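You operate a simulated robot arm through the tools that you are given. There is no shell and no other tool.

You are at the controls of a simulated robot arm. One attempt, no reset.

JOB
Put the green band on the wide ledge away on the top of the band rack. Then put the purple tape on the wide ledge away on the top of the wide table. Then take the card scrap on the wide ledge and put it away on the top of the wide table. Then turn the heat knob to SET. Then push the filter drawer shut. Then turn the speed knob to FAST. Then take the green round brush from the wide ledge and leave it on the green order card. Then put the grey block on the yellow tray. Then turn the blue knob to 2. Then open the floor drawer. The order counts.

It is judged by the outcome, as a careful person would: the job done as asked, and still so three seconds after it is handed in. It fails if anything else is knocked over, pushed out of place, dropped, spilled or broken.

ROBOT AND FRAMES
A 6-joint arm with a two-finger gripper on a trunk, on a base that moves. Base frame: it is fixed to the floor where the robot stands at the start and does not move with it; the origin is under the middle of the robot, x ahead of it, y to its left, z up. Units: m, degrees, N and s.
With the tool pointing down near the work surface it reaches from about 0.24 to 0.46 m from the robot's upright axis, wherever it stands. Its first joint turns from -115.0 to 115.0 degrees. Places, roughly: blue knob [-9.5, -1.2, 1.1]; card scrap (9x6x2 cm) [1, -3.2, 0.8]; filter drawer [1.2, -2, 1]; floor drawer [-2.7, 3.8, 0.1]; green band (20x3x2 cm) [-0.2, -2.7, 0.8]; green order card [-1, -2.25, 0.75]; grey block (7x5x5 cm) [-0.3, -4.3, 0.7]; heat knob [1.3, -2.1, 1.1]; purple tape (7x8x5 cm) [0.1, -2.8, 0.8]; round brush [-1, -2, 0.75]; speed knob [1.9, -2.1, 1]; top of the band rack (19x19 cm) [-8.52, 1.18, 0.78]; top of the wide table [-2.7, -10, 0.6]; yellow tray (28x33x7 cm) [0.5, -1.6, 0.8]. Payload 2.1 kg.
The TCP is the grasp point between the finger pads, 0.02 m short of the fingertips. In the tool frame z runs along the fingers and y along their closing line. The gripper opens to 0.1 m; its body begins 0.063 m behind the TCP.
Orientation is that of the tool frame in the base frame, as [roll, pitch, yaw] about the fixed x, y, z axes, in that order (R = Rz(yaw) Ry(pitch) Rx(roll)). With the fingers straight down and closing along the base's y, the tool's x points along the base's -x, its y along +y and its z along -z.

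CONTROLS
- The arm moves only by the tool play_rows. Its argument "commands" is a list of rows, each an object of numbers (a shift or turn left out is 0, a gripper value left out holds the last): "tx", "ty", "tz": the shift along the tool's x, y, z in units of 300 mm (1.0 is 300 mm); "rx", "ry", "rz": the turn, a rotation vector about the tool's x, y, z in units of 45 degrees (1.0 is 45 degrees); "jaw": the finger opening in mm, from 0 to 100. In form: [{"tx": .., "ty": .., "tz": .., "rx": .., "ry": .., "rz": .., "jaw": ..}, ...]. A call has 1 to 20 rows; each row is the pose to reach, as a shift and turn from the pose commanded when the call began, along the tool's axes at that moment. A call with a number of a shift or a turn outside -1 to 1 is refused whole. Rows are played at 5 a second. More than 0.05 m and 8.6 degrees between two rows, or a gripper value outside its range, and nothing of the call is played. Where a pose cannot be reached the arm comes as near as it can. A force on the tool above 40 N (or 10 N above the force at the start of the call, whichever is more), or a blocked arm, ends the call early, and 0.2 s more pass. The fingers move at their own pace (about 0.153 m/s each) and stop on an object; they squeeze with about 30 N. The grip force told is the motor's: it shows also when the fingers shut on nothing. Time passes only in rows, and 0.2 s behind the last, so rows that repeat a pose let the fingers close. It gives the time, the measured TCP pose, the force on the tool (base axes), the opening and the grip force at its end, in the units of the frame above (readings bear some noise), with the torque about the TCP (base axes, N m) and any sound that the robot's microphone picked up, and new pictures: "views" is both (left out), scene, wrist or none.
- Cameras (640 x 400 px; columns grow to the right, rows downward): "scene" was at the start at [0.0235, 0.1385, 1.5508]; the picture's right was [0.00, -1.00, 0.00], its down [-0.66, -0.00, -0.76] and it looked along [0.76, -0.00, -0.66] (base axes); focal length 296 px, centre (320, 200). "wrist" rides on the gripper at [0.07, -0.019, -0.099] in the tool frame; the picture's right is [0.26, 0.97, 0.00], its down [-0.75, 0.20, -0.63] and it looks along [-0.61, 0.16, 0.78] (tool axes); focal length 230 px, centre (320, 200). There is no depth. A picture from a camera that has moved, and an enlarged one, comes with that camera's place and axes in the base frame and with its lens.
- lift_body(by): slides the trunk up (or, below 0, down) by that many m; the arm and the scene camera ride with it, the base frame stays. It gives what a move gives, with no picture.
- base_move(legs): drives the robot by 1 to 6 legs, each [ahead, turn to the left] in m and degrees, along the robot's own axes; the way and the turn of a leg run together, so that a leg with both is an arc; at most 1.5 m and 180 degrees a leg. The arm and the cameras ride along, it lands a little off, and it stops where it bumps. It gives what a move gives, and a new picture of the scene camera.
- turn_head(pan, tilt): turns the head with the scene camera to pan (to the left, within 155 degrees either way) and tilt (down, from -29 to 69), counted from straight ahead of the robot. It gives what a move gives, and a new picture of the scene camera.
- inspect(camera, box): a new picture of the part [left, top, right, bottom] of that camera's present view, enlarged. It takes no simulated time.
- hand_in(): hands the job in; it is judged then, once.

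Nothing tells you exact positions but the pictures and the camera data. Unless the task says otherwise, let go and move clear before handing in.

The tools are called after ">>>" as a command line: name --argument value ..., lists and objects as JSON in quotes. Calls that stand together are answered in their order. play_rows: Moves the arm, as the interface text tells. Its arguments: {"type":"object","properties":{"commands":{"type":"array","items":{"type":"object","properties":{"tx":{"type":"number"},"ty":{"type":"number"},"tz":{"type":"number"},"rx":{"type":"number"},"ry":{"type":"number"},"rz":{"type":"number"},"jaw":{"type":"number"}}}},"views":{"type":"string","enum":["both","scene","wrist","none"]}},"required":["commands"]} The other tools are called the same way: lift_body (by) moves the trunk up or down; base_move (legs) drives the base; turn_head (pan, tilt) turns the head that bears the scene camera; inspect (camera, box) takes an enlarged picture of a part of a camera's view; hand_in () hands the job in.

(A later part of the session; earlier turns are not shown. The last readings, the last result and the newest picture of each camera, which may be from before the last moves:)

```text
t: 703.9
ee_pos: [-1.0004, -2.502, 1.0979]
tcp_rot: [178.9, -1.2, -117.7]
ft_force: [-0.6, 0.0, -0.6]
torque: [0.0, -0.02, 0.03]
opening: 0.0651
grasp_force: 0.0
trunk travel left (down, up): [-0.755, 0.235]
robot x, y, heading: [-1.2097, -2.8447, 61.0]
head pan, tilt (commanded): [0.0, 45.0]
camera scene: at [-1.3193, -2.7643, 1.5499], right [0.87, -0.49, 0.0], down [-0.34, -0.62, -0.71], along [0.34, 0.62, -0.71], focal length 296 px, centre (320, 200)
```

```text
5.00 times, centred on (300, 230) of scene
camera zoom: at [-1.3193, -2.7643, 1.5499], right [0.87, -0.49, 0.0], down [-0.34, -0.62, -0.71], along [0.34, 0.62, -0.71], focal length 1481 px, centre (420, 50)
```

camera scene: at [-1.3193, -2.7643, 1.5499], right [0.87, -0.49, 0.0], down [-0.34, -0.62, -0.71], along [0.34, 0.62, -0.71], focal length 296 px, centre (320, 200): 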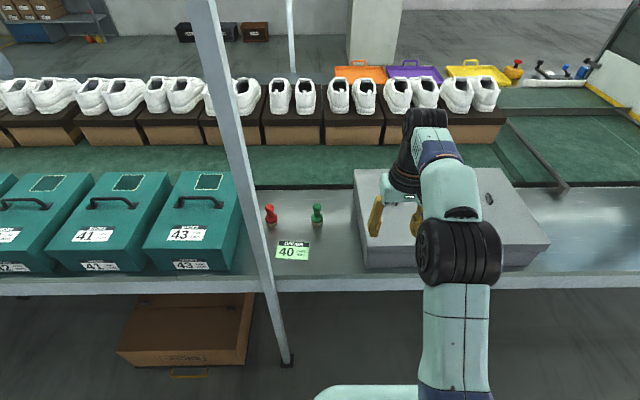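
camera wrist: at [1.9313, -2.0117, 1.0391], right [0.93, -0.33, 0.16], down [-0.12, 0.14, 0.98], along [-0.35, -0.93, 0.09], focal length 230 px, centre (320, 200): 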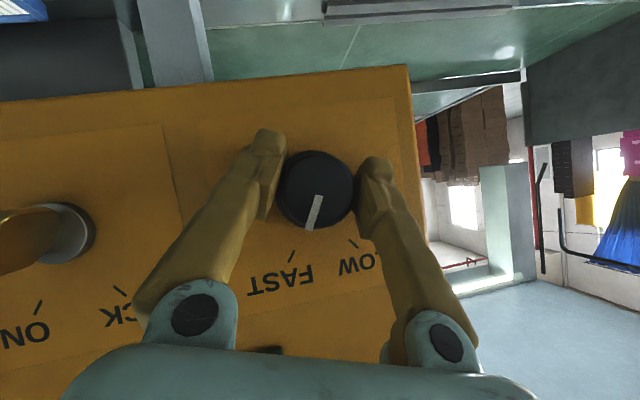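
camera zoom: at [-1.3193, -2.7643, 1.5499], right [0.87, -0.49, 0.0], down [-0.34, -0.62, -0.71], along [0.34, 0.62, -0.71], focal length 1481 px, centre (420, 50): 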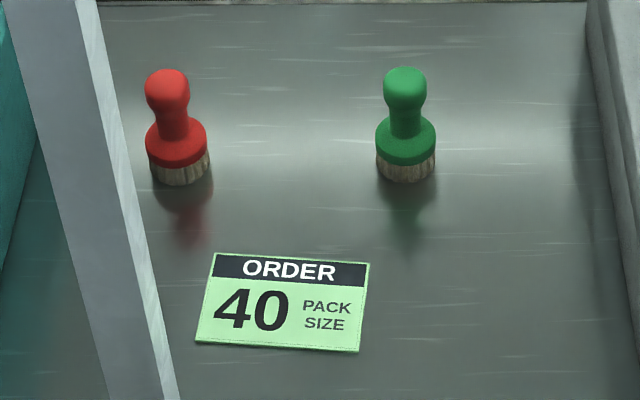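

>>> base_move --legs '[[0.275, 0]]'

>>> turn_head --pan 0 --tilt 55

>>> inspect --camera "scene" --box '[220, 180, 340, 280]'

>>> inspect --camera "wrist" --box '[0, 0, 640, 400]'

```text
t: 705.8
ee_pos: [-0.8638, -2.2657, 1.0979]
tcp_rot: [178.9, -1.3, -118.0]
ft_force: [-0.2, 0.6, -0.2]
torque: [0.0, 0.05, 0.03]
opening: 0.065
grasp_force: 0.0
trunk travel left (down, up): [-0.755, 0.235]
robot x, y, heading: [-1.072, -2.6086, 60.8]
head pan, tilt (commanded): [0.0, 45.0]
camera scene: at [-1.1847, -2.5242, 1.5499], right [0.87, -0.49, 0.0], down [-0.35, -0.62, -0.71], along [0.35, 0.62, -0.71], focal length 296 px, centre (320, 200)
```

scene: 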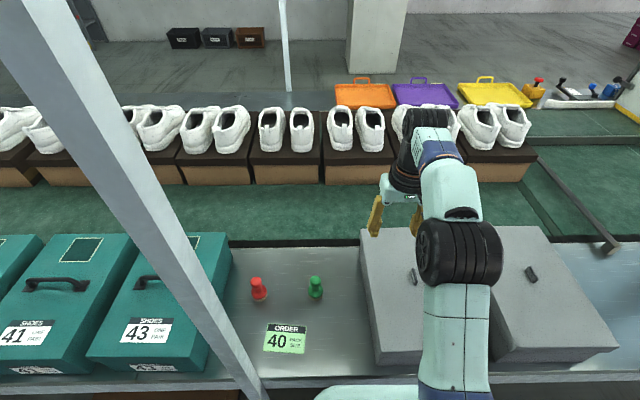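

```text
t: 706.5
ee_pos: [-0.8652, -2.2644, 1.0976]
tcp_rot: [179.0, -1.2, -118.0]
ft_force: [1.1, 0.2, 0.3]
torque: [-0.04, -0.02, 0.02]
opening: 0.0649
grasp_force: 0.0
trunk travel left (down, up): [-0.755, 0.235]
robot x, y, heading: [-1.071, -2.6086, 61.0]
head pan, tilt (commanded): [0.0, 55.0]
camera scene: at [-1.1886, -2.5312, 1.5365], right [0.87, -0.49, 0.0], down [-0.4, -0.71, -0.57], along [0.28, 0.5, -0.82], focal length 296 px, centre (320, 200)
```

scene: 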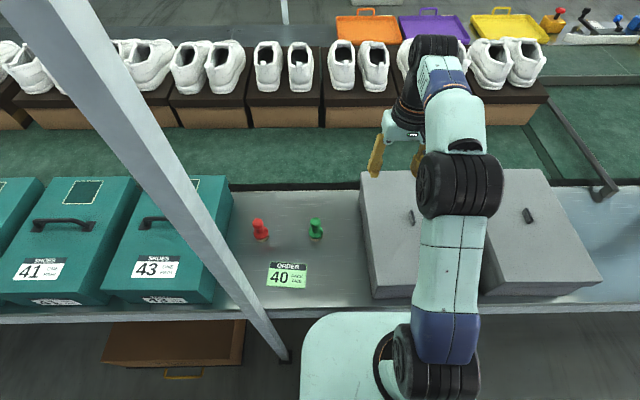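

```text
4.00 times, centred on (280, 230) of scene
camera zoom: at [-1.1886, -2.5312, 1.5365], right [0.87, -0.49, 0.0], down [-0.4, -0.71, -0.57], along [0.28, 0.5, -0.82], focal length 1184 px, centre (480, 80)
```

zoom: 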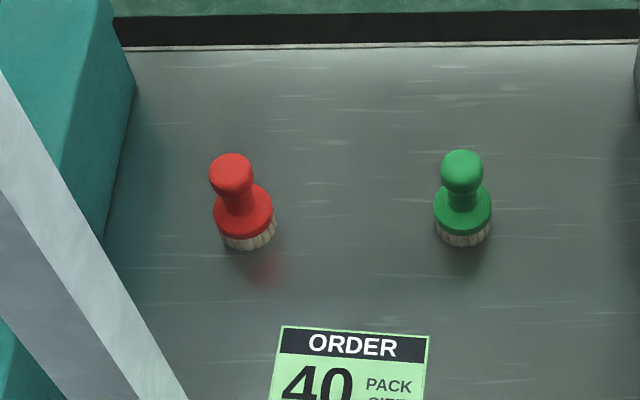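

```text
1.00 times, centred on (320, 200) of wrist (not enlarged: the box is as wide or as high as the picture)
camera zoom: at [-0.8793, -2.3326, 1.1976], right [-0.97, 0.23, 0.02], down [0.19, 0.76, 0.62], along [0.12, 0.6, -0.79], focal length 230 px, centre (320, 200)
```

zoom: 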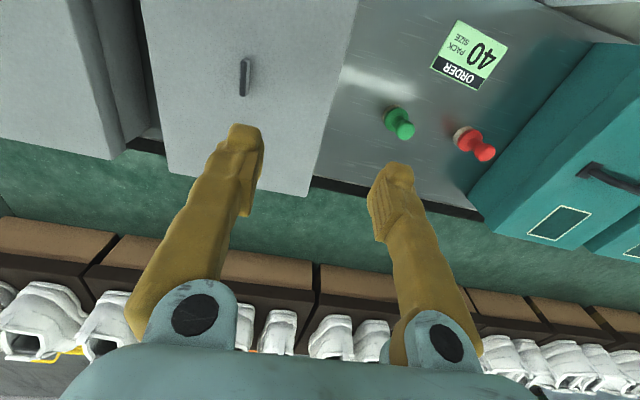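

Brush axis at about [-0.996, -2.162]. Moving the gripper above it and levelling the tool.

>>> play_rows --commands '[{"tx": -0.02, "ty": 0.11, "rx": 0.011, "ry": -0.013}, {"tx": -0.04, "ty": 0.22, "rx": 0.022, "ry": -0.027}, {"tx": -0.06, "ty": 0.33, "rx": 0.022, "ry": -0.027}, {"tx": -0.08, "ty": 0.44, "rx": 0.022, "ry": -0.027}, {"tx": -0.097, "ty": 0.548, "rx": 0.022, "ry": -0.027}, {"tx": -0.097, "ty": 0.548, "rx": 0.022, "ry": -0.027}]' --views "both"

```text
t: 707.9
ee_pos: [-1.0003, -2.18, 1.0893]
tcp_rot: [179.9, -0.2, -118.0]
ft_force: [-0.3, 0.2, -0.5]
torque: [-0.01, -0.01, 0.0]
opening: 0.0648
grasp_force: 0.1
out of reach, approached as far as the arm can: row 4, 5, 6
trunk travel left (down, up): [-0.755, 0.235]
robot x, y, heading: [-1.0703, -2.6094, 60.6]
head pan, tilt (commanded): [0.0, 55.0]
camera scene: at [-1.1884, -2.531, 1.5365], right [0.87, -0.49, 0.0], down [-0.4, -0.71, -0.57], along [0.28, 0.5, -0.82], focal length 296 px, centre (320, 200)
camera wrist: at [-1.0174, -2.2495, 1.1878], right [-0.97, 0.23, 0.0], down [0.18, 0.76, 0.63], along [0.14, 0.61, -0.78], focal length 230 px, centre (320, 200)
```

scene: 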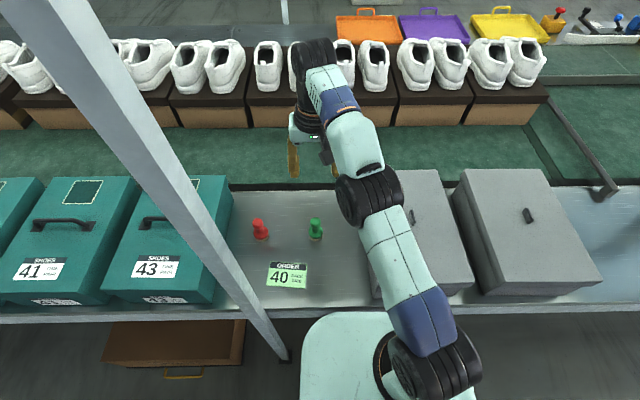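
wrist: 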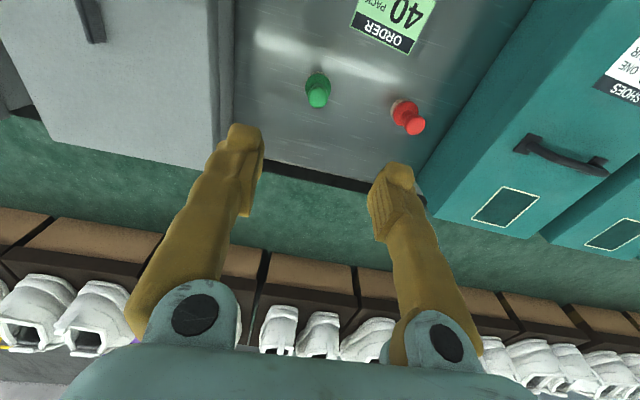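

Slightly beyond reach at this height; lowering 12 cm should bring it within reach. Brush is almost directly below.

>>> play_rows --commands '[{"tz": 0.08}, {"tz": 0.16}, {"tz": 0.24}, {"tz": 0.32}, {"tz": 0.4}, {"tz": 0.4}]' --views "wrist"

```text
t: 709.3
ee_pos: [-1.0004, -2.1821, 0.9694]
tcp_rot: [-180.0, -0.1, -118.0]
ft_force: [0.1, -0.5, -0.3]
torque: [0.01, -0.02, -0.04]
opening: 0.0652
grasp_force: 0.0
trunk travel left (down, up): [-0.755, 0.235]
robot x, y, heading: [-1.0704, -2.612, 60.7]
head pan, tilt (commanded): [0.0, 55.0]
camera wrist: at [-1.018, -2.2518, 1.0681], right [-0.97, 0.23, 0.0], down [0.18, 0.76, 0.63], along [0.14, 0.61, -0.78], focal length 230 px, centre (320, 200)
```

wrist: 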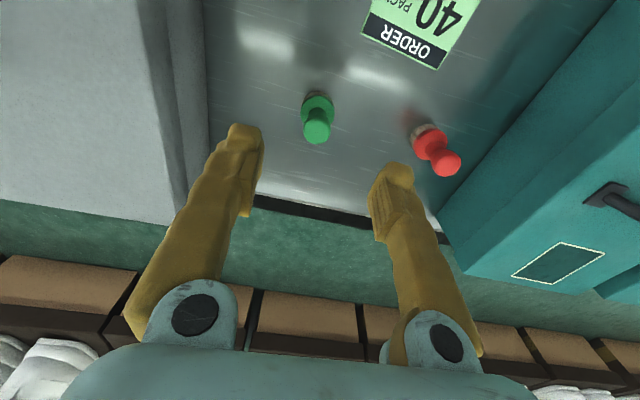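

>>> play_rows --commands '[{"tx": -0.065, "ty": 0.014, "tz": 0.05}, {"tx": -0.065, "ty": 0.014, "tz": 0.17}, {"tx": -0.065, "ty": 0.014, "tz": 0.29}, {"tx": -0.065, "ty": 0.014, "tz": 0.41}, {"tx": -0.065, "ty": 0.014, "tz": 0.5}, {"tx": -0.065, "ty": 0.014, "tz": 0.531}, {"tx": -0.065, "ty": 0.014, "tz": 0.531}]' --views "both"

```text
t: 710.9
ee_pos: [-0.9945, -2.1627, 0.8083]
tcp_rot: [180.0, 0.0, -118.0]
ft_force: [0.4, 0.0, 0.2]
torque: [-0.02, 0.02, 0.01]
opening: 0.0652
grasp_force: 0.0
trunk travel left (down, up): [-0.755, 0.235]
robot x, y, heading: [-1.0737, -2.6083, 60.4]
head pan, tilt (commanded): [0.0, 55.0]
camera scene: at [-1.1889, -2.5316, 1.5365], right [0.87, -0.49, 0.0], down [-0.4, -0.71, -0.57], along [0.28, 0.5, -0.82], focal length 296 px, centre (320, 200)
camera wrist: at [-1.0124, -2.2324, 0.9092], right [-0.97, 0.23, 0.0], down [0.18, 0.76, 0.63], along [0.14, 0.61, -0.78], focal length 230 px, centre (320, 200)
```

scene: 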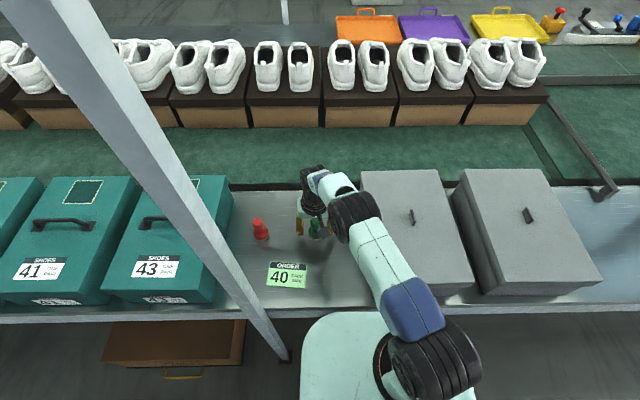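
wrist: 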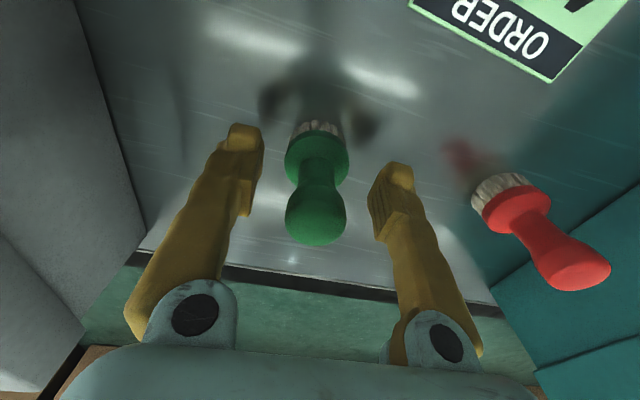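

The fingers straddle the brush handle. Closing.

>>> play_rows --commands '[{"jaw": 50}, {"jaw": 35}, {"jaw": 20}, {"jaw": 10}, {"jaw": 10}]' --views "wrist"

```text
t: 712.1
ee_pos: [-0.9946, -2.1618, 0.8099]
tcp_rot: [180.0, -0.2, -118.0]
ft_force: [-0.8, -0.2, 0.4]
torque: [0.01, 0.02, -0.02]
opening: 0.0223
grasp_force: 30.0
trunk travel left (down, up): [-0.755, 0.235]
robot x, y, heading: [-1.0713, -2.6131, 60.5]
head pan, tilt (commanded): [0.0, 55.0]
camera wrist: at [-1.0124, -2.2323, 0.9093], right [-0.97, 0.23, 0.0], down [0.18, 0.76, 0.63], along [0.14, 0.61, -0.78], focal length 230 px, centre (320, 200)
```

wrist: 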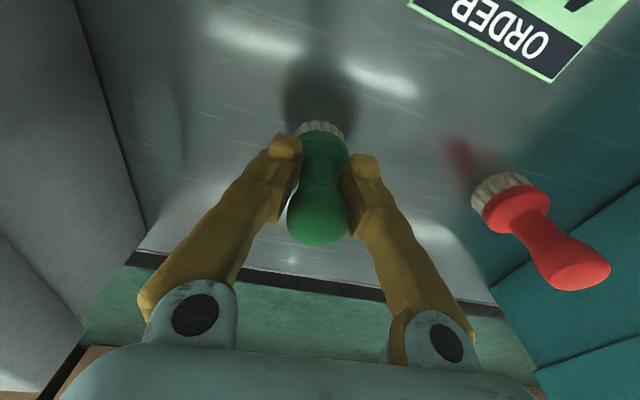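

Handle gripped. Lifting 5 cm and moving over the order card centre (about [-1.123, -2.228]).

>>> play_rows --commands '[{"tz": -0.06}, {"tz": -0.12}, {"tz": -0.17}, {"tx": 0.066, "ty": 0.046, "tz": -0.17}, {"tx": 0.132, "ty": 0.092, "tz": -0.17}, {"tx": 0.198, "ty": 0.138, "tz": -0.17}, {"tx": 0.264, "ty": 0.184, "tz": -0.17}, {"tx": 0.33, "ty": 0.23, "tz": -0.17}, {"tx": 0.396, "ty": 0.276, "tz": -0.17}, {"tx": 0.396, "ty": 0.276, "tz": -0.17}]' --views "both"

>>> inspect --camera "scene" --box '[220, 180, 340, 300]'

```text
t: 714.3
ee_pos: [-1.1235, -2.2268, 0.8608]
tcp_rot: [180.0, -0.2, -118.1]
ft_force: [-0.4, -0.1, -1.3]
torque: [-0.04, 0.0, -0.01]
opening: 0.0221
grasp_force: 30.2
trunk travel left (down, up): [-0.755, 0.235]
robot x, y, heading: [-1.0705, -2.6073, 60.6]
head pan, tilt (commanded): [0.0, 55.0]
camera scene: at [-1.1885, -2.5312, 1.5365], right [0.87, -0.49, 0.0], down [-0.4, -0.71, -0.57], along [0.28, 0.5, -0.82], focal length 296 px, centre (320, 200)
camera wrist: at [-1.1403, -2.297, 0.9595], right [-0.97, 0.23, 0.0], down [0.18, 0.76, 0.63], along [0.14, 0.61, -0.78], focal length 230 px, centre (320, 200)
```

scene: 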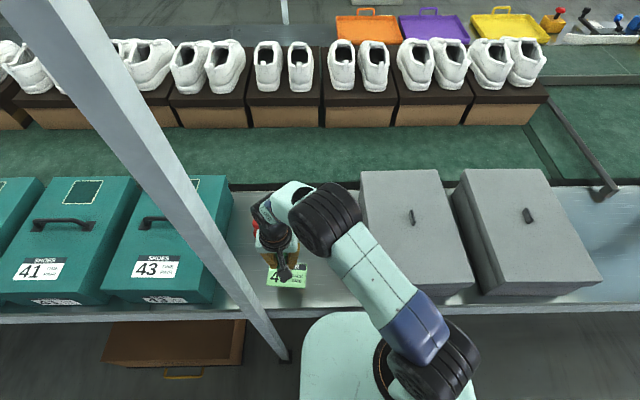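
wrist: 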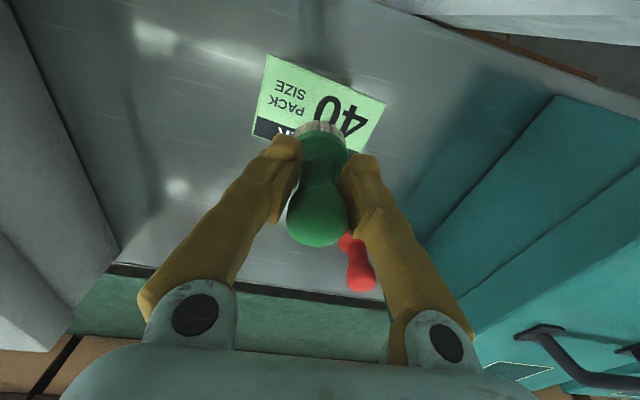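

```text
3.33 times, centred on (280, 240) of scene
camera zoom: at [-1.1885, -2.5312, 1.5365], right [0.87, -0.49, 0.0], down [-0.4, -0.71, -0.57], along [0.28, 0.5, -0.82], focal length 987 px, centre (453, 67)
```

zoom: 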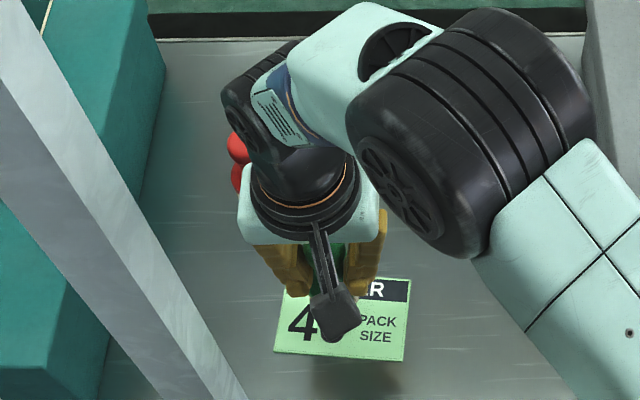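

The brush will land close to the card's centre. Lowering it.

>>> play_rows --commands '[{"tz": 0.05}, {"tz": 0.1}, {"tz": 0.14}, {"tz": 0.155}, {"tz": 0.155}]' --views "wrist"

```text
t: 715.5
ee_pos: [-1.123, -2.2275, 0.8135]
tcp_rot: [-180.0, 0.0, -118.0]
ft_force: [0.5, 0.1, 0.0]
torque: [0.0, 0.02, 0.0]
opening: 0.0226
grasp_force: 29.8
trunk travel left (down, up): [-0.755, 0.235]
robot x, y, heading: [-1.071, -2.6067, 60.5]
head pan, tilt (commanded): [0.0, 55.0]
camera wrist: at [-1.1407, -2.2972, 0.9136], right [-0.97, 0.23, 0.0], down [0.18, 0.76, 0.63], along [0.14, 0.61, -0.78], focal length 230 px, centre (320, 200)
```

wrist: 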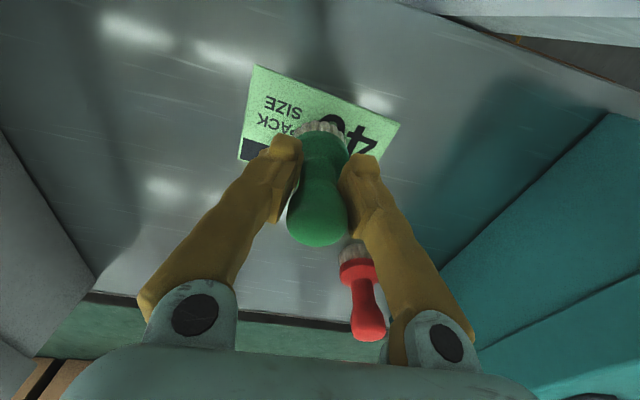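

>>> play_rows --commands '[{"tz": 0.007}, {"tz": 0.013}]' --views "none"

```text
t: 716.1
ee_pos: [-1.1228, -2.2274, 0.8115]
tcp_rot: [179.9, 0.0, -118.1]
ft_force: [-0.2, 0.0, 10.8]
torque: [0.06, -0.05, -0.01]
opening: 0.0222
grasp_force: 30.0
trunk travel left (down, up): [-0.755, 0.235]
robot x, y, heading: [-1.0697, -2.6041, 60.6]
head pan, tilt (commanded): [0.0, 55.0]
```

Contact with the card (about 11 N). Releasing slowly and rising.

>>> play_rows --commands '[{"jaw": 26}, {"jaw": 34}, {"jaw": 44}, {"jaw": 48}, {"jaw": 48}]' --views "wrist"

>>> play_rows --commands '[{"tz": -0.06}, {"tz": -0.14}, {"tz": -0.24}, {"tz": -0.36}, {"tz": -0.48}, {"tz": -0.6}, {"tz": -0.6}]' --views "both"

```text
t: 717.3
ee_pos: [-1.1234, -2.2275, 0.8098]
tcp_rot: [180.0, -0.1, -118.1]
ft_force: [-1.0, -0.2, -0.6]
torque: [0.0, 0.01, 0.01]
opening: 0.048
grasp_force: 0.0
trunk travel left (down, up): [-0.755, 0.235]
robot x, y, heading: [-1.0701, -2.6084, 60.5]
head pan, tilt (commanded): [0.0, 55.0]
camera wrist: at [-1.1408, -2.2972, 0.9101], right [-0.97, 0.23, 0.0], down [0.18, 0.76, 0.63], along [0.14, 0.61, -0.78], focal length 230 px, centre (320, 200)
```

wrist: 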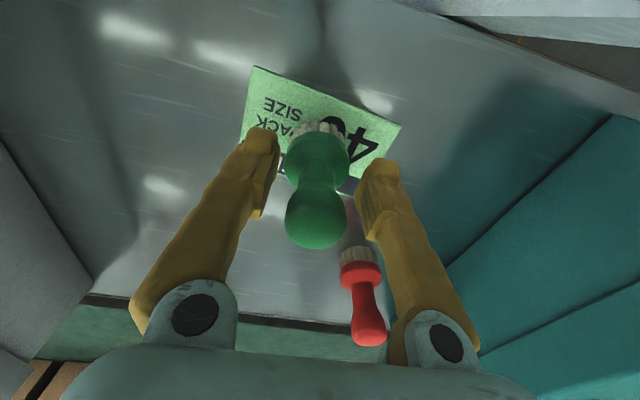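

```text
t: 718.9
ee_pos: [-1.1222, -2.2267, 0.9922]
tcp_rot: [-179.9, -0.1, -118.0]
ft_force: [0.0, 0.8, -0.4]
torque: [0.01, -0.01, 0.01]
opening: 0.048
grasp_force: 0.0
trunk travel left (down, up): [-0.755, 0.235]
robot x, y, heading: [-1.0713, -2.6082, 60.6]
head pan, tilt (commanded): [0.0, 55.0]
camera scene: at [-1.189, -2.5312, 1.5364], right [0.87, -0.49, 0.0], down [-0.4, -0.71, -0.57], along [0.28, 0.5, -0.82], focal length 296 px, centre (320, 200)
camera wrist: at [-1.1398, -2.2966, 1.0916], right [-0.97, 0.23, 0.0], down [0.18, 0.76, 0.63], along [0.14, 0.61, -0.78], focal length 230 px, centre (320, 200)
```

scene: 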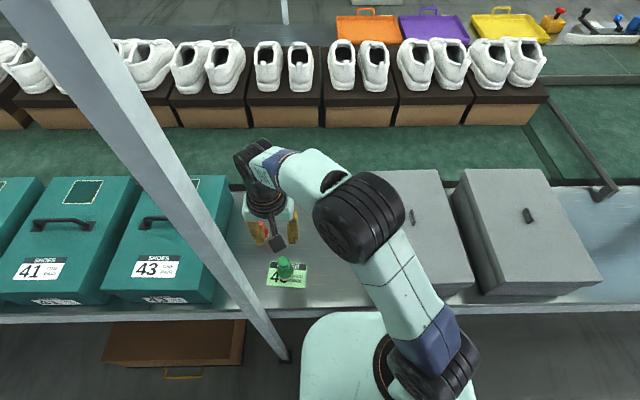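
wrist: 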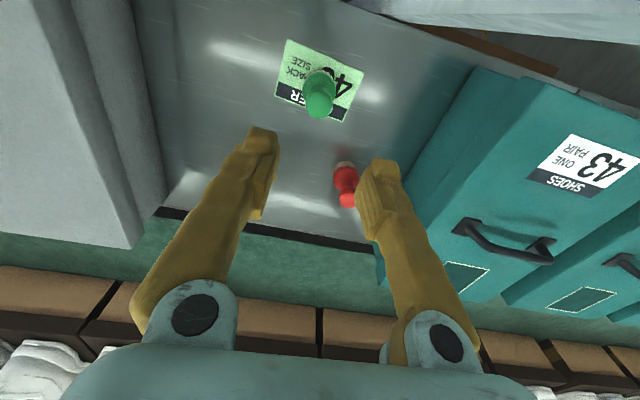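

The green brush stands upright on the order card. Now the grey block on the packing bench. First I'll move the arm right, away from the post, then back out.

>>> play_rows --commands '[{"ty": -0.12}, {"ty": -0.25}, {"ty": -0.38}, {"ty": -0.51}, {"ty": -0.64}, {"ty": -0.77}, {"ty": -0.77}]' --views "none"

>>> base_move --legs '[[-0.35, 0]]'

>>> inspect --camera "scene" --box '[220, 120, 380, 240]'

```text
t: 720.5
ee_pos: [-0.9185, -2.3361, 0.9935]
tcp_rot: [-180.0, -0.1, -118.0]
ft_force: [-0.3, 0.4, 0.8]
torque: [-0.03, -0.06, -0.03]
opening: 0.0476
grasp_force: 0.0
trunk travel left (down, up): [-0.755, 0.235]
robot x, y, heading: [-1.0725, -2.612, 60.6]
head pan, tilt (commanded): [0.0, 55.0]
```

```text
t: 722.8
ee_pos: [-1.0917, -2.6429, 0.9933]
tcp_rot: [-180.0, -0.1, -118.0]
ft_force: [-0.6, 0.3, 0.0]
torque: [0.01, -0.03, 0.04]
opening: 0.0479
grasp_force: 0.0
trunk travel left (down, up): [-0.755, 0.235]
robot x, y, heading: [-1.2434, -2.9142, 60.3]
head pan, tilt (commanded): [0.0, 55.0]
camera scene: at [-1.3612, -2.8376, 1.5365], right [0.87, -0.49, 0.0], down [-0.4, -0.71, -0.57], along [0.28, 0.5, -0.82], focal length 296 px, centre (320, 200)
```

scene: 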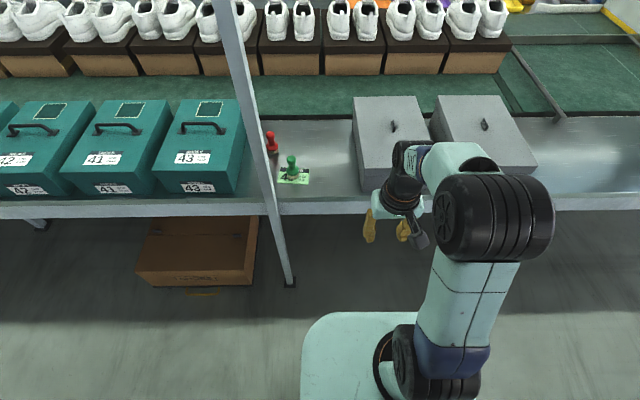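

```text
3.33 times, centred on (300, 180) of scene
camera zoom: at [-1.3612, -2.8376, 1.5365], right [0.87, -0.49, 0.0], down [-0.4, -0.71, -0.57], along [0.28, 0.5, -0.82], focal length 987 px, centre (387, 267)
```

zoom: 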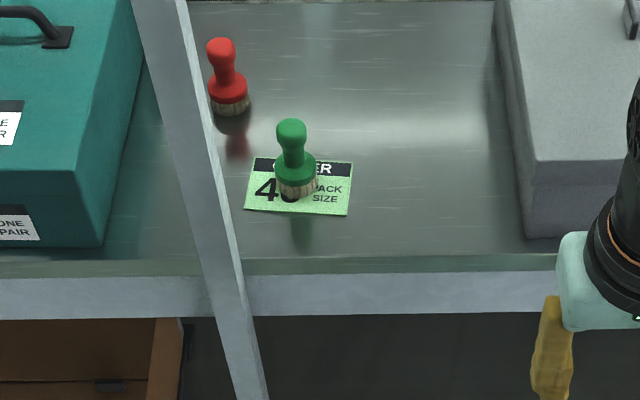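

Brush confirmed upright on the card. Driving along the aisle to the grey block on the packing bench corner.

>>> base_move --legs '[[0, -90], [1.5, 0], [0, -90]]'

>>> turn_head --pan 0 --tilt 45

```text
t: 737.9
ee_pos: [-0.0869, -3.935, 0.9927]
tcp_rot: [179.9, 0.0, 62.0]
ft_force: [0.4, -0.6, 0.3]
torque: [0.02, 0.02, -0.01]
opening: 0.0483
grasp_force: 0.0
trunk travel left (down, up): [-0.755, 0.235]
robot x, y, heading: [0.0664, -3.66, -119.5]
head pan, tilt (commanded): [0.0, 55.0]
camera scene: at [0.1819, -3.7421, 1.5365], right [-0.87, 0.49, 0.0], down [0.4, 0.71, -0.57], along [-0.28, -0.5, -0.82], focal length 296 px, centre (320, 200)
```

scene: 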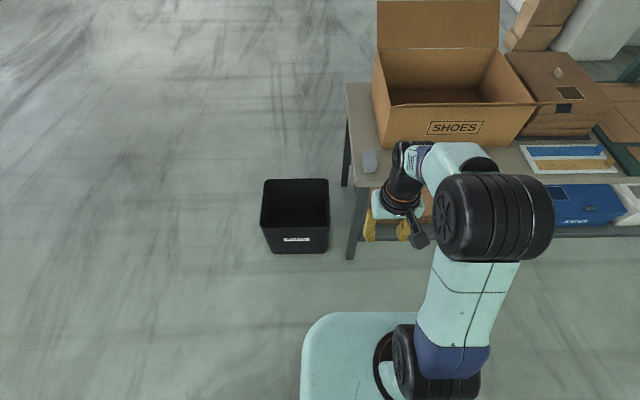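

```text
t: 738.6
ee_pos: [-0.0873, -3.9353, 0.9931]
tcp_rot: [-180.0, 0.0, 62.1]
ft_force: [-0.3, 0.2, 0.6]
torque: [0.02, 0.03, 0.02]
opening: 0.0479
grasp_force: 0.1
trunk travel left (down, up): [-0.755, 0.235]
robot x, y, heading: [0.0663, -3.6606, -119.4]
head pan, tilt (commanded): [0.0, 45.0]
camera scene: at [0.1773, -3.7502, 1.5499], right [-0.87, 0.49, 0.0], down [0.35, 0.62, -0.71], along [-0.35, -0.62, -0.71], focal length 296 px, centre (320, 200)
```

scene: 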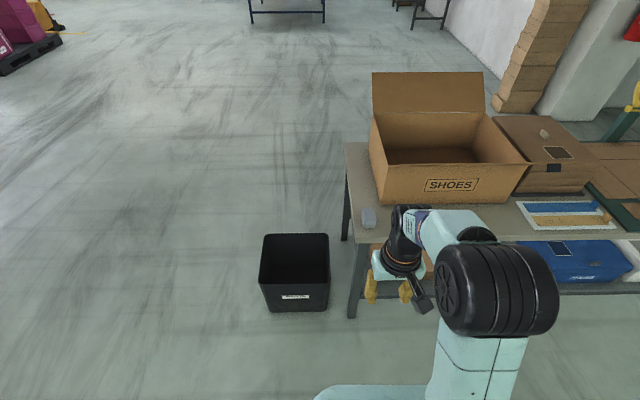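

>>> inspect --camera "scene" --box '[330, 180, 430, 260]'

```text
5.00 times, centred on (380, 220) of scene
camera zoom: at [0.1773, -3.7502, 1.5499], right [-0.87, 0.49, 0.0], down [0.35, 0.62, -0.71], along [-0.35, -0.62, -0.71], focal length 1481 px, centre (20, 100)
```

zoom: 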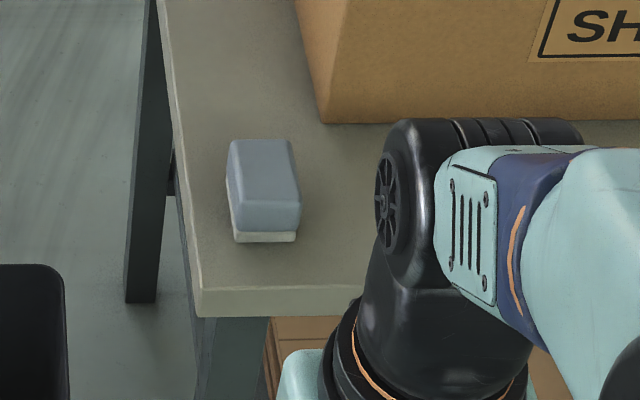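

Grey block at about [-0.333, -4.296], long side pointing away from me, bench top near z=0.70. Moving in 0.32 m and opening the gripper.

>>> base_move --legs '[[0.32, 0]]'

>>> play_rows --commands '[{"tx": -0.1, "jaw": 80}, {"tx": -0.2}, {"tx": -0.3}, {"tx": -0.35}]' --views "both"

```text
t: 740.7
ee_pos: [-0.2399, -4.2072, 0.9937]
tcp_rot: [-180.0, -0.1, 62.0]
ft_force: [-0.3, 0.2, 0.9]
torque: [-0.02, 0.01, 0.01]
opening: 0.0481
grasp_force: 0.1
trunk travel left (down, up): [-0.755, 0.235]
robot x, y, heading: [-0.0892, -3.933, -119.5]
head pan, tilt (commanded): [0.0, 45.0]
camera scene: at [0.0239, -4.0223, 1.5499], right [-0.87, 0.49, 0.0], down [0.35, 0.62, -0.71], along [-0.35, -0.62, -0.71], focal length 296 px, centre (320, 200)
```

scene: 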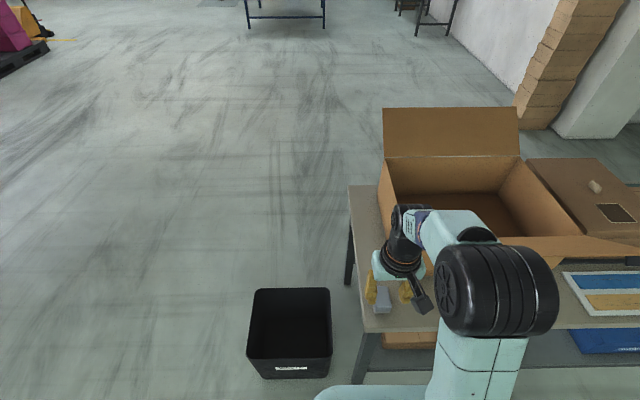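

```text
t: 741.7
ee_pos: [-0.2888, -4.3006, 0.9917]
tcp_rot: [179.9, 0.0, 62.0]
ft_force: [0.3, -0.6, -0.6]
torque: [0.0, -0.03, -0.02]
opening: 0.0799
grasp_force: 0.0
trunk travel left (down, up): [-0.755, 0.235]
robot x, y, heading: [-0.0858, -3.9329, -119.4]
head pan, tilt (commanded): [0.0, 45.0]
camera scene: at [0.0234, -4.0231, 1.5499], right [-0.87, 0.49, 0.0], down [0.35, 0.62, -0.71], along [-0.35, -0.62, -0.71], focal length 296 px, centre (320, 200)
camera wrist: at [-0.273, -4.2313, 1.0916], right [0.97, -0.23, 0.0], down [-0.18, -0.76, 0.63], along [-0.14, -0.61, -0.78], focal length 230 px, centre (320, 200)
```

scene: 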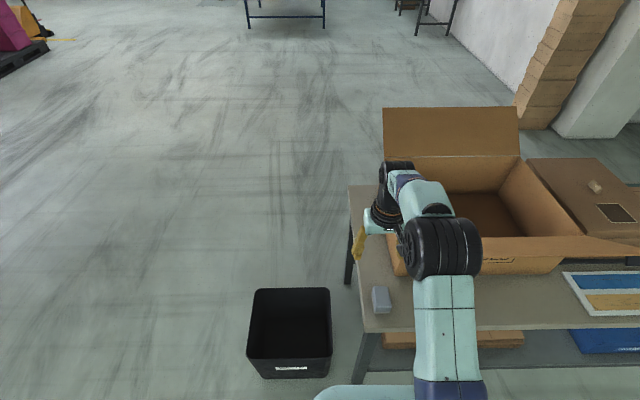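
wrist: 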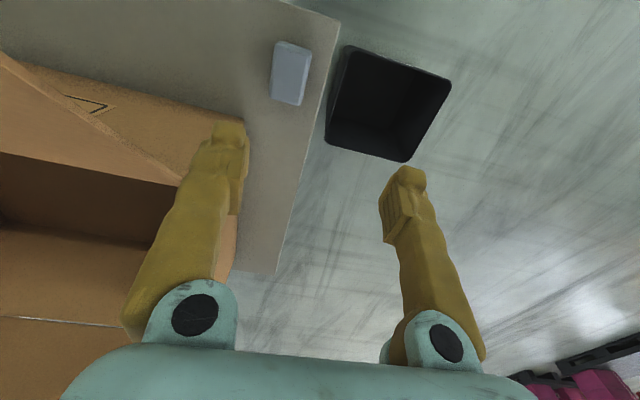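

>>> play_rows --commands '[{"tx": 0.014, "ty": -0.06}, {"tx": 0.028, "ty": -0.121}, {"tx": 0.028, "ty": -0.121, "tz": 0.12}, {"tx": 0.028, "ty": -0.121, "tz": 0.24}, {"tx": 0.028, "ty": -0.121, "tz": 0.36}, {"tx": 0.028, "ty": -0.121, "tz": 0.45}, {"tx": 0.028, "ty": -0.121, "tz": 0.45}]' --views "both"

```text
t: 743.3
ee_pos: [-0.3169, -4.2754, 0.8566]
tcp_rot: [-180.0, -0.1, 62.0]
ft_force: [-0.2, 0.0, 0.2]
torque: [-0.02, 0.02, 0.04]
opening: 0.0798
grasp_force: 0.1
trunk travel left (down, up): [-0.755, 0.235]
robot x, y, heading: [-0.0853, -3.933, -119.4]
head pan, tilt (commanded): [0.0, 45.0]
camera scene: at [0.0237, -4.0224, 1.5499], right [-0.87, 0.49, 0.0], down [0.35, 0.62, -0.71], along [-0.35, -0.62, -0.71], focal length 296 px, centre (320, 200)
camera wrist: at [-0.3008, -4.2053, 0.9555], right [0.97, -0.23, 0.0], down [-0.18, -0.76, 0.63], along [-0.14, -0.61, -0.78], focal length 230 px, centre (320, 200)
```

scene: 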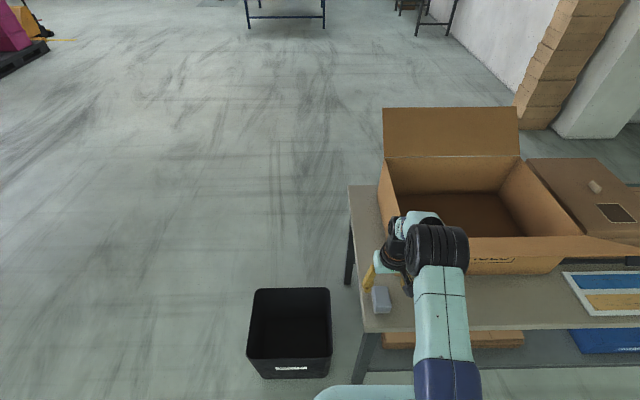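
wrist: 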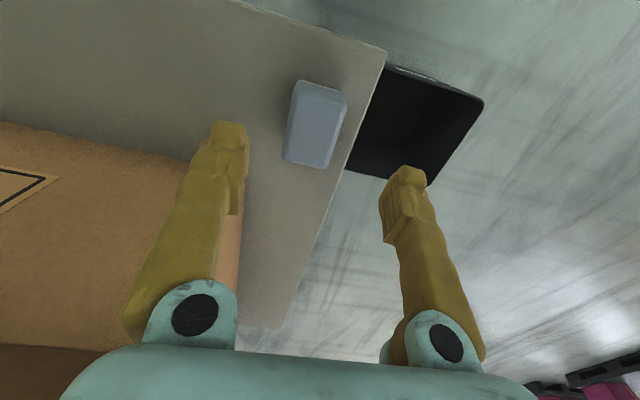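

Well centred over the block. Descending to grip it.

>>> play_rows --commands '[{"ty": -0.01, "tz": 0.1}, {"ty": -0.01, "tz": 0.2}, {"ty": -0.01, "tz": 0.3}, {"ty": -0.01, "tz": 0.36}, {"ty": -0.01, "tz": 0.36}]' --views "wrist"

```text
t: 744.5
ee_pos: [-0.3179, -4.2751, 0.7485]
tcp_rot: [179.9, -0.1, 62.0]
ft_force: [0.2, 0.2, -0.4]
torque: [0.04, -0.03, 0.02]
opening: 0.0798
grasp_force: 0.0
trunk travel left (down, up): [-0.755, 0.235]
robot x, y, heading: [-0.0866, -3.9345, -119.5]
head pan, tilt (commanded): [0.0, 45.0]
camera wrist: at [-0.3024, -4.2048, 0.8486], right [0.97, -0.23, 0.0], down [-0.18, -0.76, 0.63], along [-0.14, -0.61, -0.78], focal length 230 px, centre (320, 200)
```

wrist: 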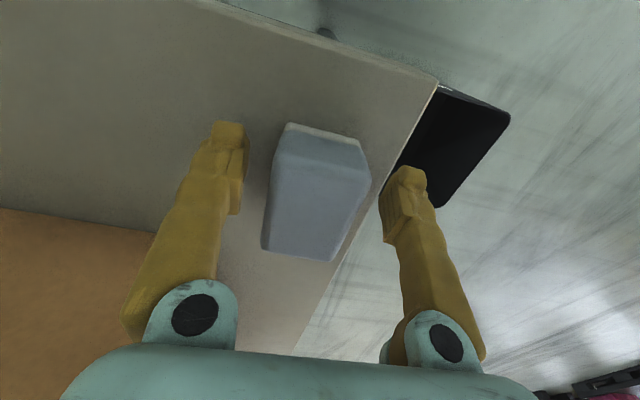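

>>> play_rows --commands '[{"tz": 0.027}, {"tz": 0.027, "jaw": 65}, {"tz": 0.027, "jaw": 50}, {"tz": 0.027, "jaw": 35}, {"tz": 0.027, "jaw": 30}, {"tz": 0.027, "jaw": 30}]' --views "wrist"

```text
t: 745.9
ee_pos: [-0.3196, -4.276, 0.7421]
tcp_rot: [-180.0, -0.2, 62.0]
ft_force: [0.4, -0.1, 0.1]
torque: [0.05, -0.02, 0.01]
opening: 0.0434
grasp_force: 30.1
trunk travel left (down, up): [-0.755, 0.235]
robot x, y, heading: [-0.0858, -3.9352, -119.1]
head pan, tilt (commanded): [0.0, 45.0]
camera wrist: at [-0.303, -4.205, 0.8412], right [0.97, -0.23, 0.0], down [-0.18, -0.76, 0.63], along [-0.14, -0.61, -0.78], focal length 230 px, centre (320, 200)
```

wrist: 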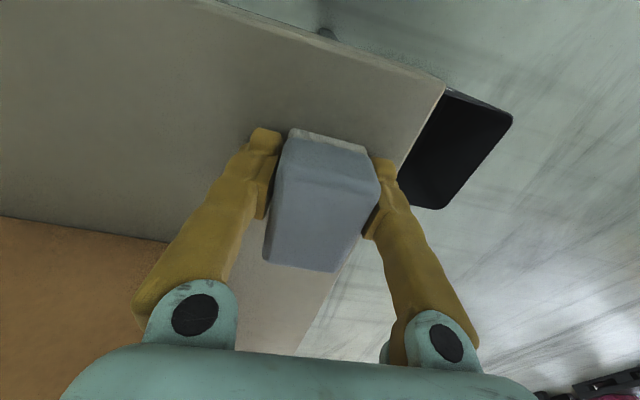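

Gripped (43 mm). Lifting.

>>> play_rows --commands '[{"tz": -0.08}, {"tz": -0.2}, {"tz": -0.34}, {"tz": -0.48}, {"tz": -0.62}, {"tz": -0.76}, {"tz": -0.9}, {"tz": -0.93}, {"tz": -0.93}]' --views "both"

```text
t: 747.9
ee_pos: [-0.3208, -4.2753, 1.0201]
tcp_rot: [180.0, 0.0, 62.0]
ft_force: [0.2, -0.1, -0.6]
torque: [0.04, 0.01, 0.0]
opening: 0.0431
grasp_force: 30.3
trunk travel left (down, up): [-0.755, 0.235]
robot x, y, heading: [-0.0893, -3.936, -119.5]
head pan, tilt (commanded): [0.0, 45.0]
camera scene: at [0.0235, -4.0229, 1.5499], right [-0.87, 0.49, 0.0], down [0.35, 0.62, -0.71], along [-0.35, -0.62, -0.71], focal length 296 px, centre (320, 200)
camera wrist: at [-0.3045, -4.2054, 1.1195], right [0.97, -0.23, 0.0], down [-0.18, -0.76, 0.63], along [-0.14, -0.61, -0.78], focal length 230 px, centre (320, 200)
```

scene: 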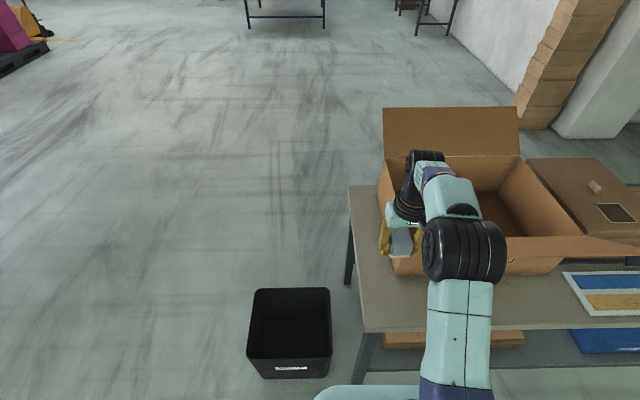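
wrist: 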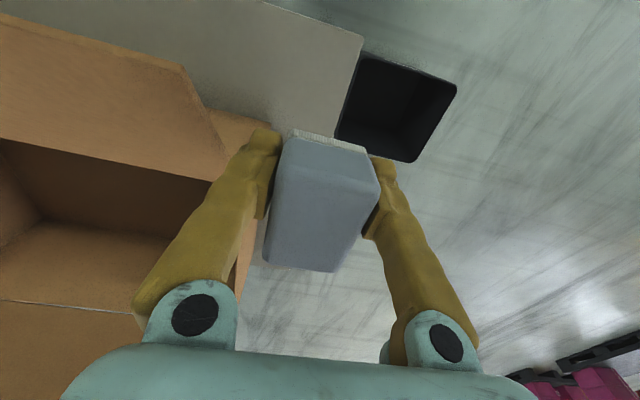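

Block held. Now back around the line's end to the front, to the yellow tray.

>>> base_move --legs '[[-0.35, 0], [0, 94.5], [1.5, 0], [1.5, 0], [1.1, 0]]'

```text
t: 773.4
ee_pos: [4.0909, -5.6707, 1.0191]
tcp_rot: [-180.0, 0.0, 153.4]
ft_force: [0.0, -0.3, -0.3]
torque: [0.02, -0.01, -0.03]
opening: 0.0434
grasp_force: 30.4
trunk travel left (down, up): [-0.755, 0.235]
robot x, y, heading: [3.7434, -5.4468, -27.8]
head pan, tilt (commanded): [0.0, 45.0]
camera scene: at [3.8272, -5.3334, 1.5499], right [-0.47, -0.88, 0.0], down [-0.62, 0.33, -0.71], along [0.62, -0.33, -0.71], focal length 296 px, centre (320, 200)
```

scene: 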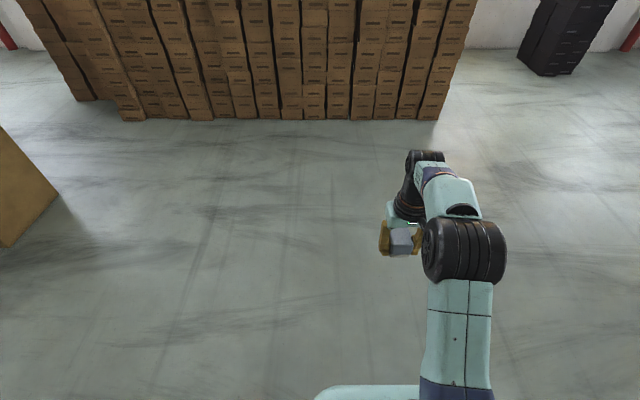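

>>> base_move --legs '[[0, 87], [1.5, 0], [1.45, 0], [0, 90]]'

```text
t: 795.1
ee_pos: [4.8949, -2.674, 1.0199]
tcp_rot: [-180.0, -0.1, -29.5]
ft_force: [-1.1, 0.4, -1.1]
torque: [0.0, -0.03, 0.0]
opening: 0.0434
grasp_force: 30.1
trunk travel left (down, up): [-0.755, 0.235]
robot x, y, heading: [5.2309, -2.9145, 149.0]
head pan, tilt (commanded): [0.0, 45.0]
camera scene: at [5.1384, -3.0256, 1.5499], right [0.51, 0.86, 0.0], down [0.61, -0.36, -0.71], along [-0.61, 0.36, -0.71], focal length 296 px, centre (320, 200)
```

scene: 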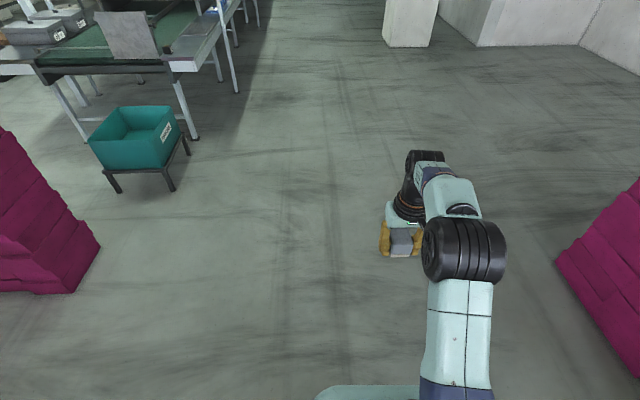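

>>> base_move --legs '[[0, 1], [1.5, 0], [1.5, 0], [1.5, 0], [0.25, 0], [0, 90]]'

>>> turn_head --pan 0 --tilt 35

```text
t: 822.2
ee_pos: [0.8195, -0.9984, 1.0205]
tcp_rot: [179.9, -0.1, 63.2]
ft_force: [-1.1, 0.0, -1.2]
torque: [0.01, -0.01, 0.02]
opening: 0.0434
grasp_force: 29.9
trunk travel left (down, up): [-0.755, 0.235]
robot x, y, heading: [1.0459, -0.6505, -118.0]
head pan, tilt (commanded): [0.0, 45.0]
camera scene: at [1.1572, -0.738, 1.5499], right [-0.88, 0.47, 0.0], down [0.33, 0.62, -0.71], along [-0.33, -0.62, -0.71], focal length 296 px, centre (320, 200)
```

scene: 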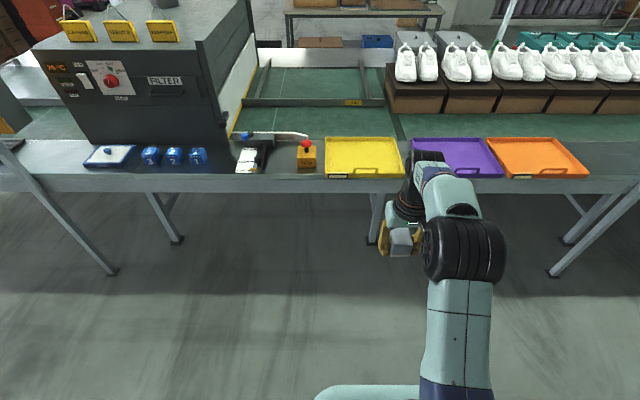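

```text
t: 822.9
ee_pos: [0.8192, -0.9978, 1.0198]
tcp_rot: [-180.0, 0.0, 63.3]
ft_force: [-0.5, 0.8, 0.3]
torque: [0.0, 0.0, -0.04]
opening: 0.0436
grasp_force: 30.0
trunk travel left (down, up): [-0.755, 0.235]
robot x, y, heading: [1.0458, -0.6544, -118.3]
head pan, tilt (commanded): [0.0, 35.0]
camera scene: at [1.1541, -0.744, 1.5647], right [-0.88, 0.47, 0.0], down [0.27, 0.51, -0.82], along [-0.39, -0.72, -0.57], focal length 296 px, centre (320, 200)
```

scene: 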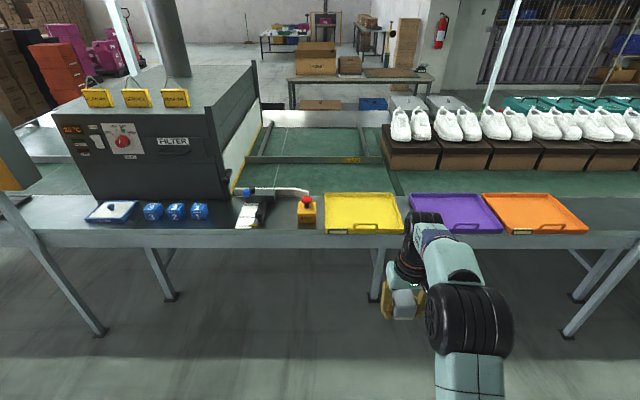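

Facing the trays; yellow tray centre is about u=1.22, v=-1.12. Squaring up and moving in.

>>> base_move --legs '[[0, -1.9], [0.6, 0]]'

>>> turn_head --pan 0 --tilt 50

>>> inspect --camera "wrist" --box '[0, 0, 640, 400]'

```text
t: 826.7
ee_pos: [0.5083, -1.5193, 1.0199]
tcp_rot: [-180.0, -0.1, 61.8]
ft_force: [-0.2, -0.3, -1.3]
torque: [-0.03, -0.04, -0.01]
opening: 0.0436
grasp_force: 30.1
trunk travel left (down, up): [-0.755, 0.235]
robot x, y, heading: [0.7446, -1.1758, -119.9]
head pan, tilt (commanded): [0.0, 35.0]
camera scene: at [0.8496, -1.2734, 1.5647], right [-0.87, 0.5, 0.0], down [0.28, 0.5, -0.82], along [-0.41, -0.71, -0.57], focal length 296 px, centre (320, 200)
```

scene: 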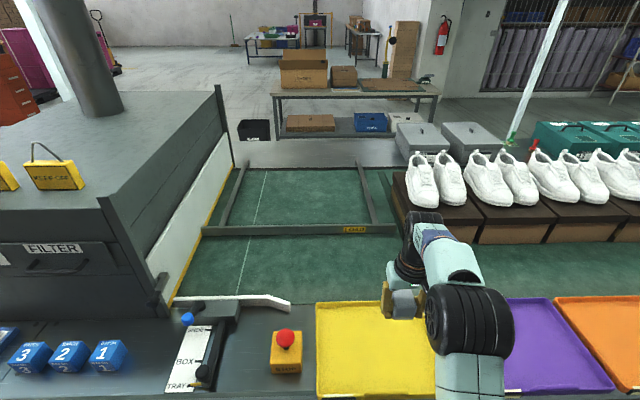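

```text
t: 827.4
ee_pos: [0.5074, -1.518, 1.0194]
tcp_rot: [-179.9, -0.1, 61.7]
ft_force: [-0.1, 0.0, -1.0]
torque: [0.05, 0.0, 0.0]
opening: 0.0434
grasp_force: 30.1
trunk travel left (down, up): [-0.755, 0.235]
robot x, y, heading: [0.7383, -1.1776, -119.8]
head pan, tilt (commanded): [0.0, 50.0]
camera scene: at [0.8549, -1.264, 1.543], right [-0.87, 0.5, 0.0], down [0.38, 0.67, -0.64], along [-0.32, -0.56, -0.77], focal length 296 px, centre (320, 200)
```

scene: 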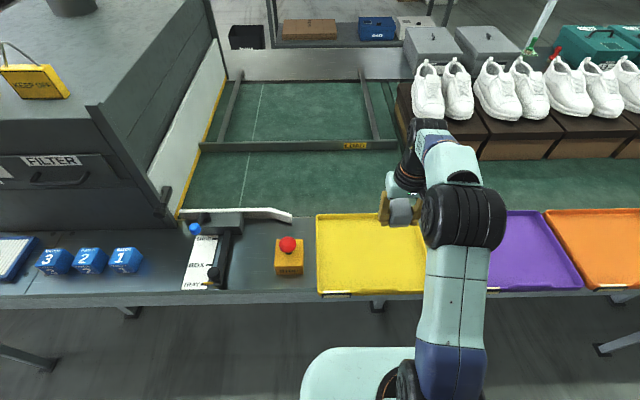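

```text
1.00 times, centred on (320, 200) of wrist (not enlarged: the box is as wide or as high as the picture)
camera zoom: at [0.5239, -1.4487, 1.1192], right [0.97, -0.23, 0.0], down [-0.18, -0.76, 0.63], along [-0.15, -0.61, -0.78], focal length 230 px, centre (320, 200)
```

zoom: 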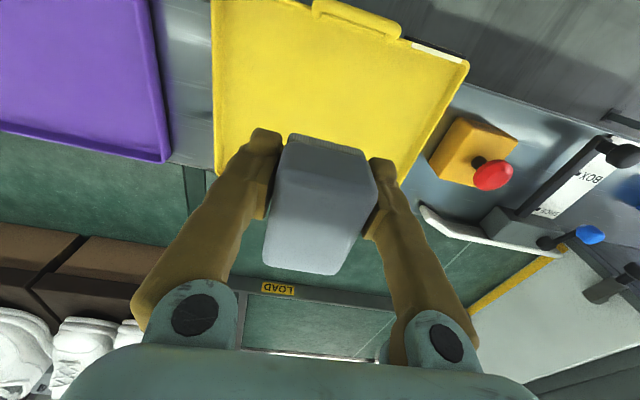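

Over the yellow tray. Moving 3 cm further in and lowering.

>>> play_rows --commands '[{"tx": -0.05, "tz": 0.08}, {"tx": -0.1, "tz": 0.2}, {"tx": -0.1, "tz": 0.33}, {"tx": -0.1, "tz": 0.46}, {"tx": -0.1, "tz": 0.58}, {"tx": -0.1, "tz": 0.64}, {"tx": -0.1, "tz": 0.64}]' --views "both"

```text
t: 829.0
ee_pos: [0.4958, -1.5445, 0.8265]
tcp_rot: [180.0, -0.1, 61.7]
ft_force: [0.4, -0.1, -0.8]
torque: [0.02, 0.01, 0.01]
opening: 0.0435
grasp_force: 30.3
trunk travel left (down, up): [-0.755, 0.235]
robot x, y, heading: [0.7454, -1.1793, -119.9]
head pan, tilt (commanded): [0.0, 50.0]
camera scene: at [0.8549, -1.264, 1.543], right [-0.87, 0.5, 0.0], down [0.38, 0.67, -0.64], along [-0.32, -0.56, -0.77], focal length 296 px, centre (320, 200)
camera wrist: at [0.5112, -1.4749, 0.9263], right [0.97, -0.23, 0.0], down [-0.18, -0.76, 0.63], along [-0.15, -0.61, -0.78], focal length 230 px, centre (320, 200)
```

scene: 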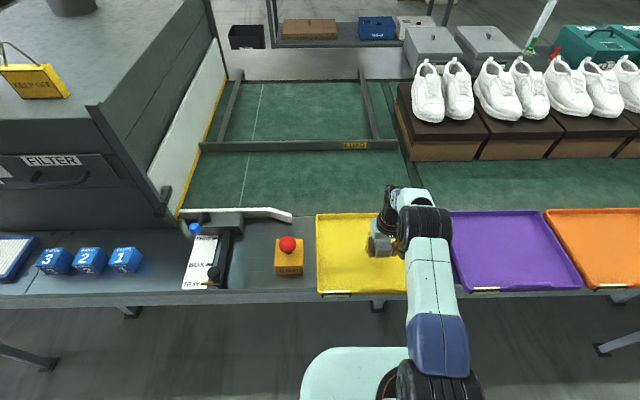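
wrist: 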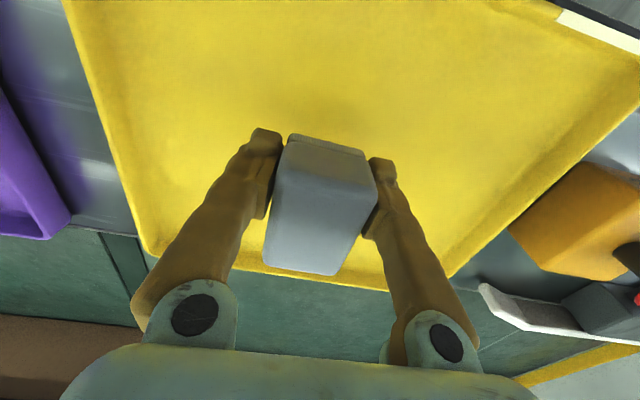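

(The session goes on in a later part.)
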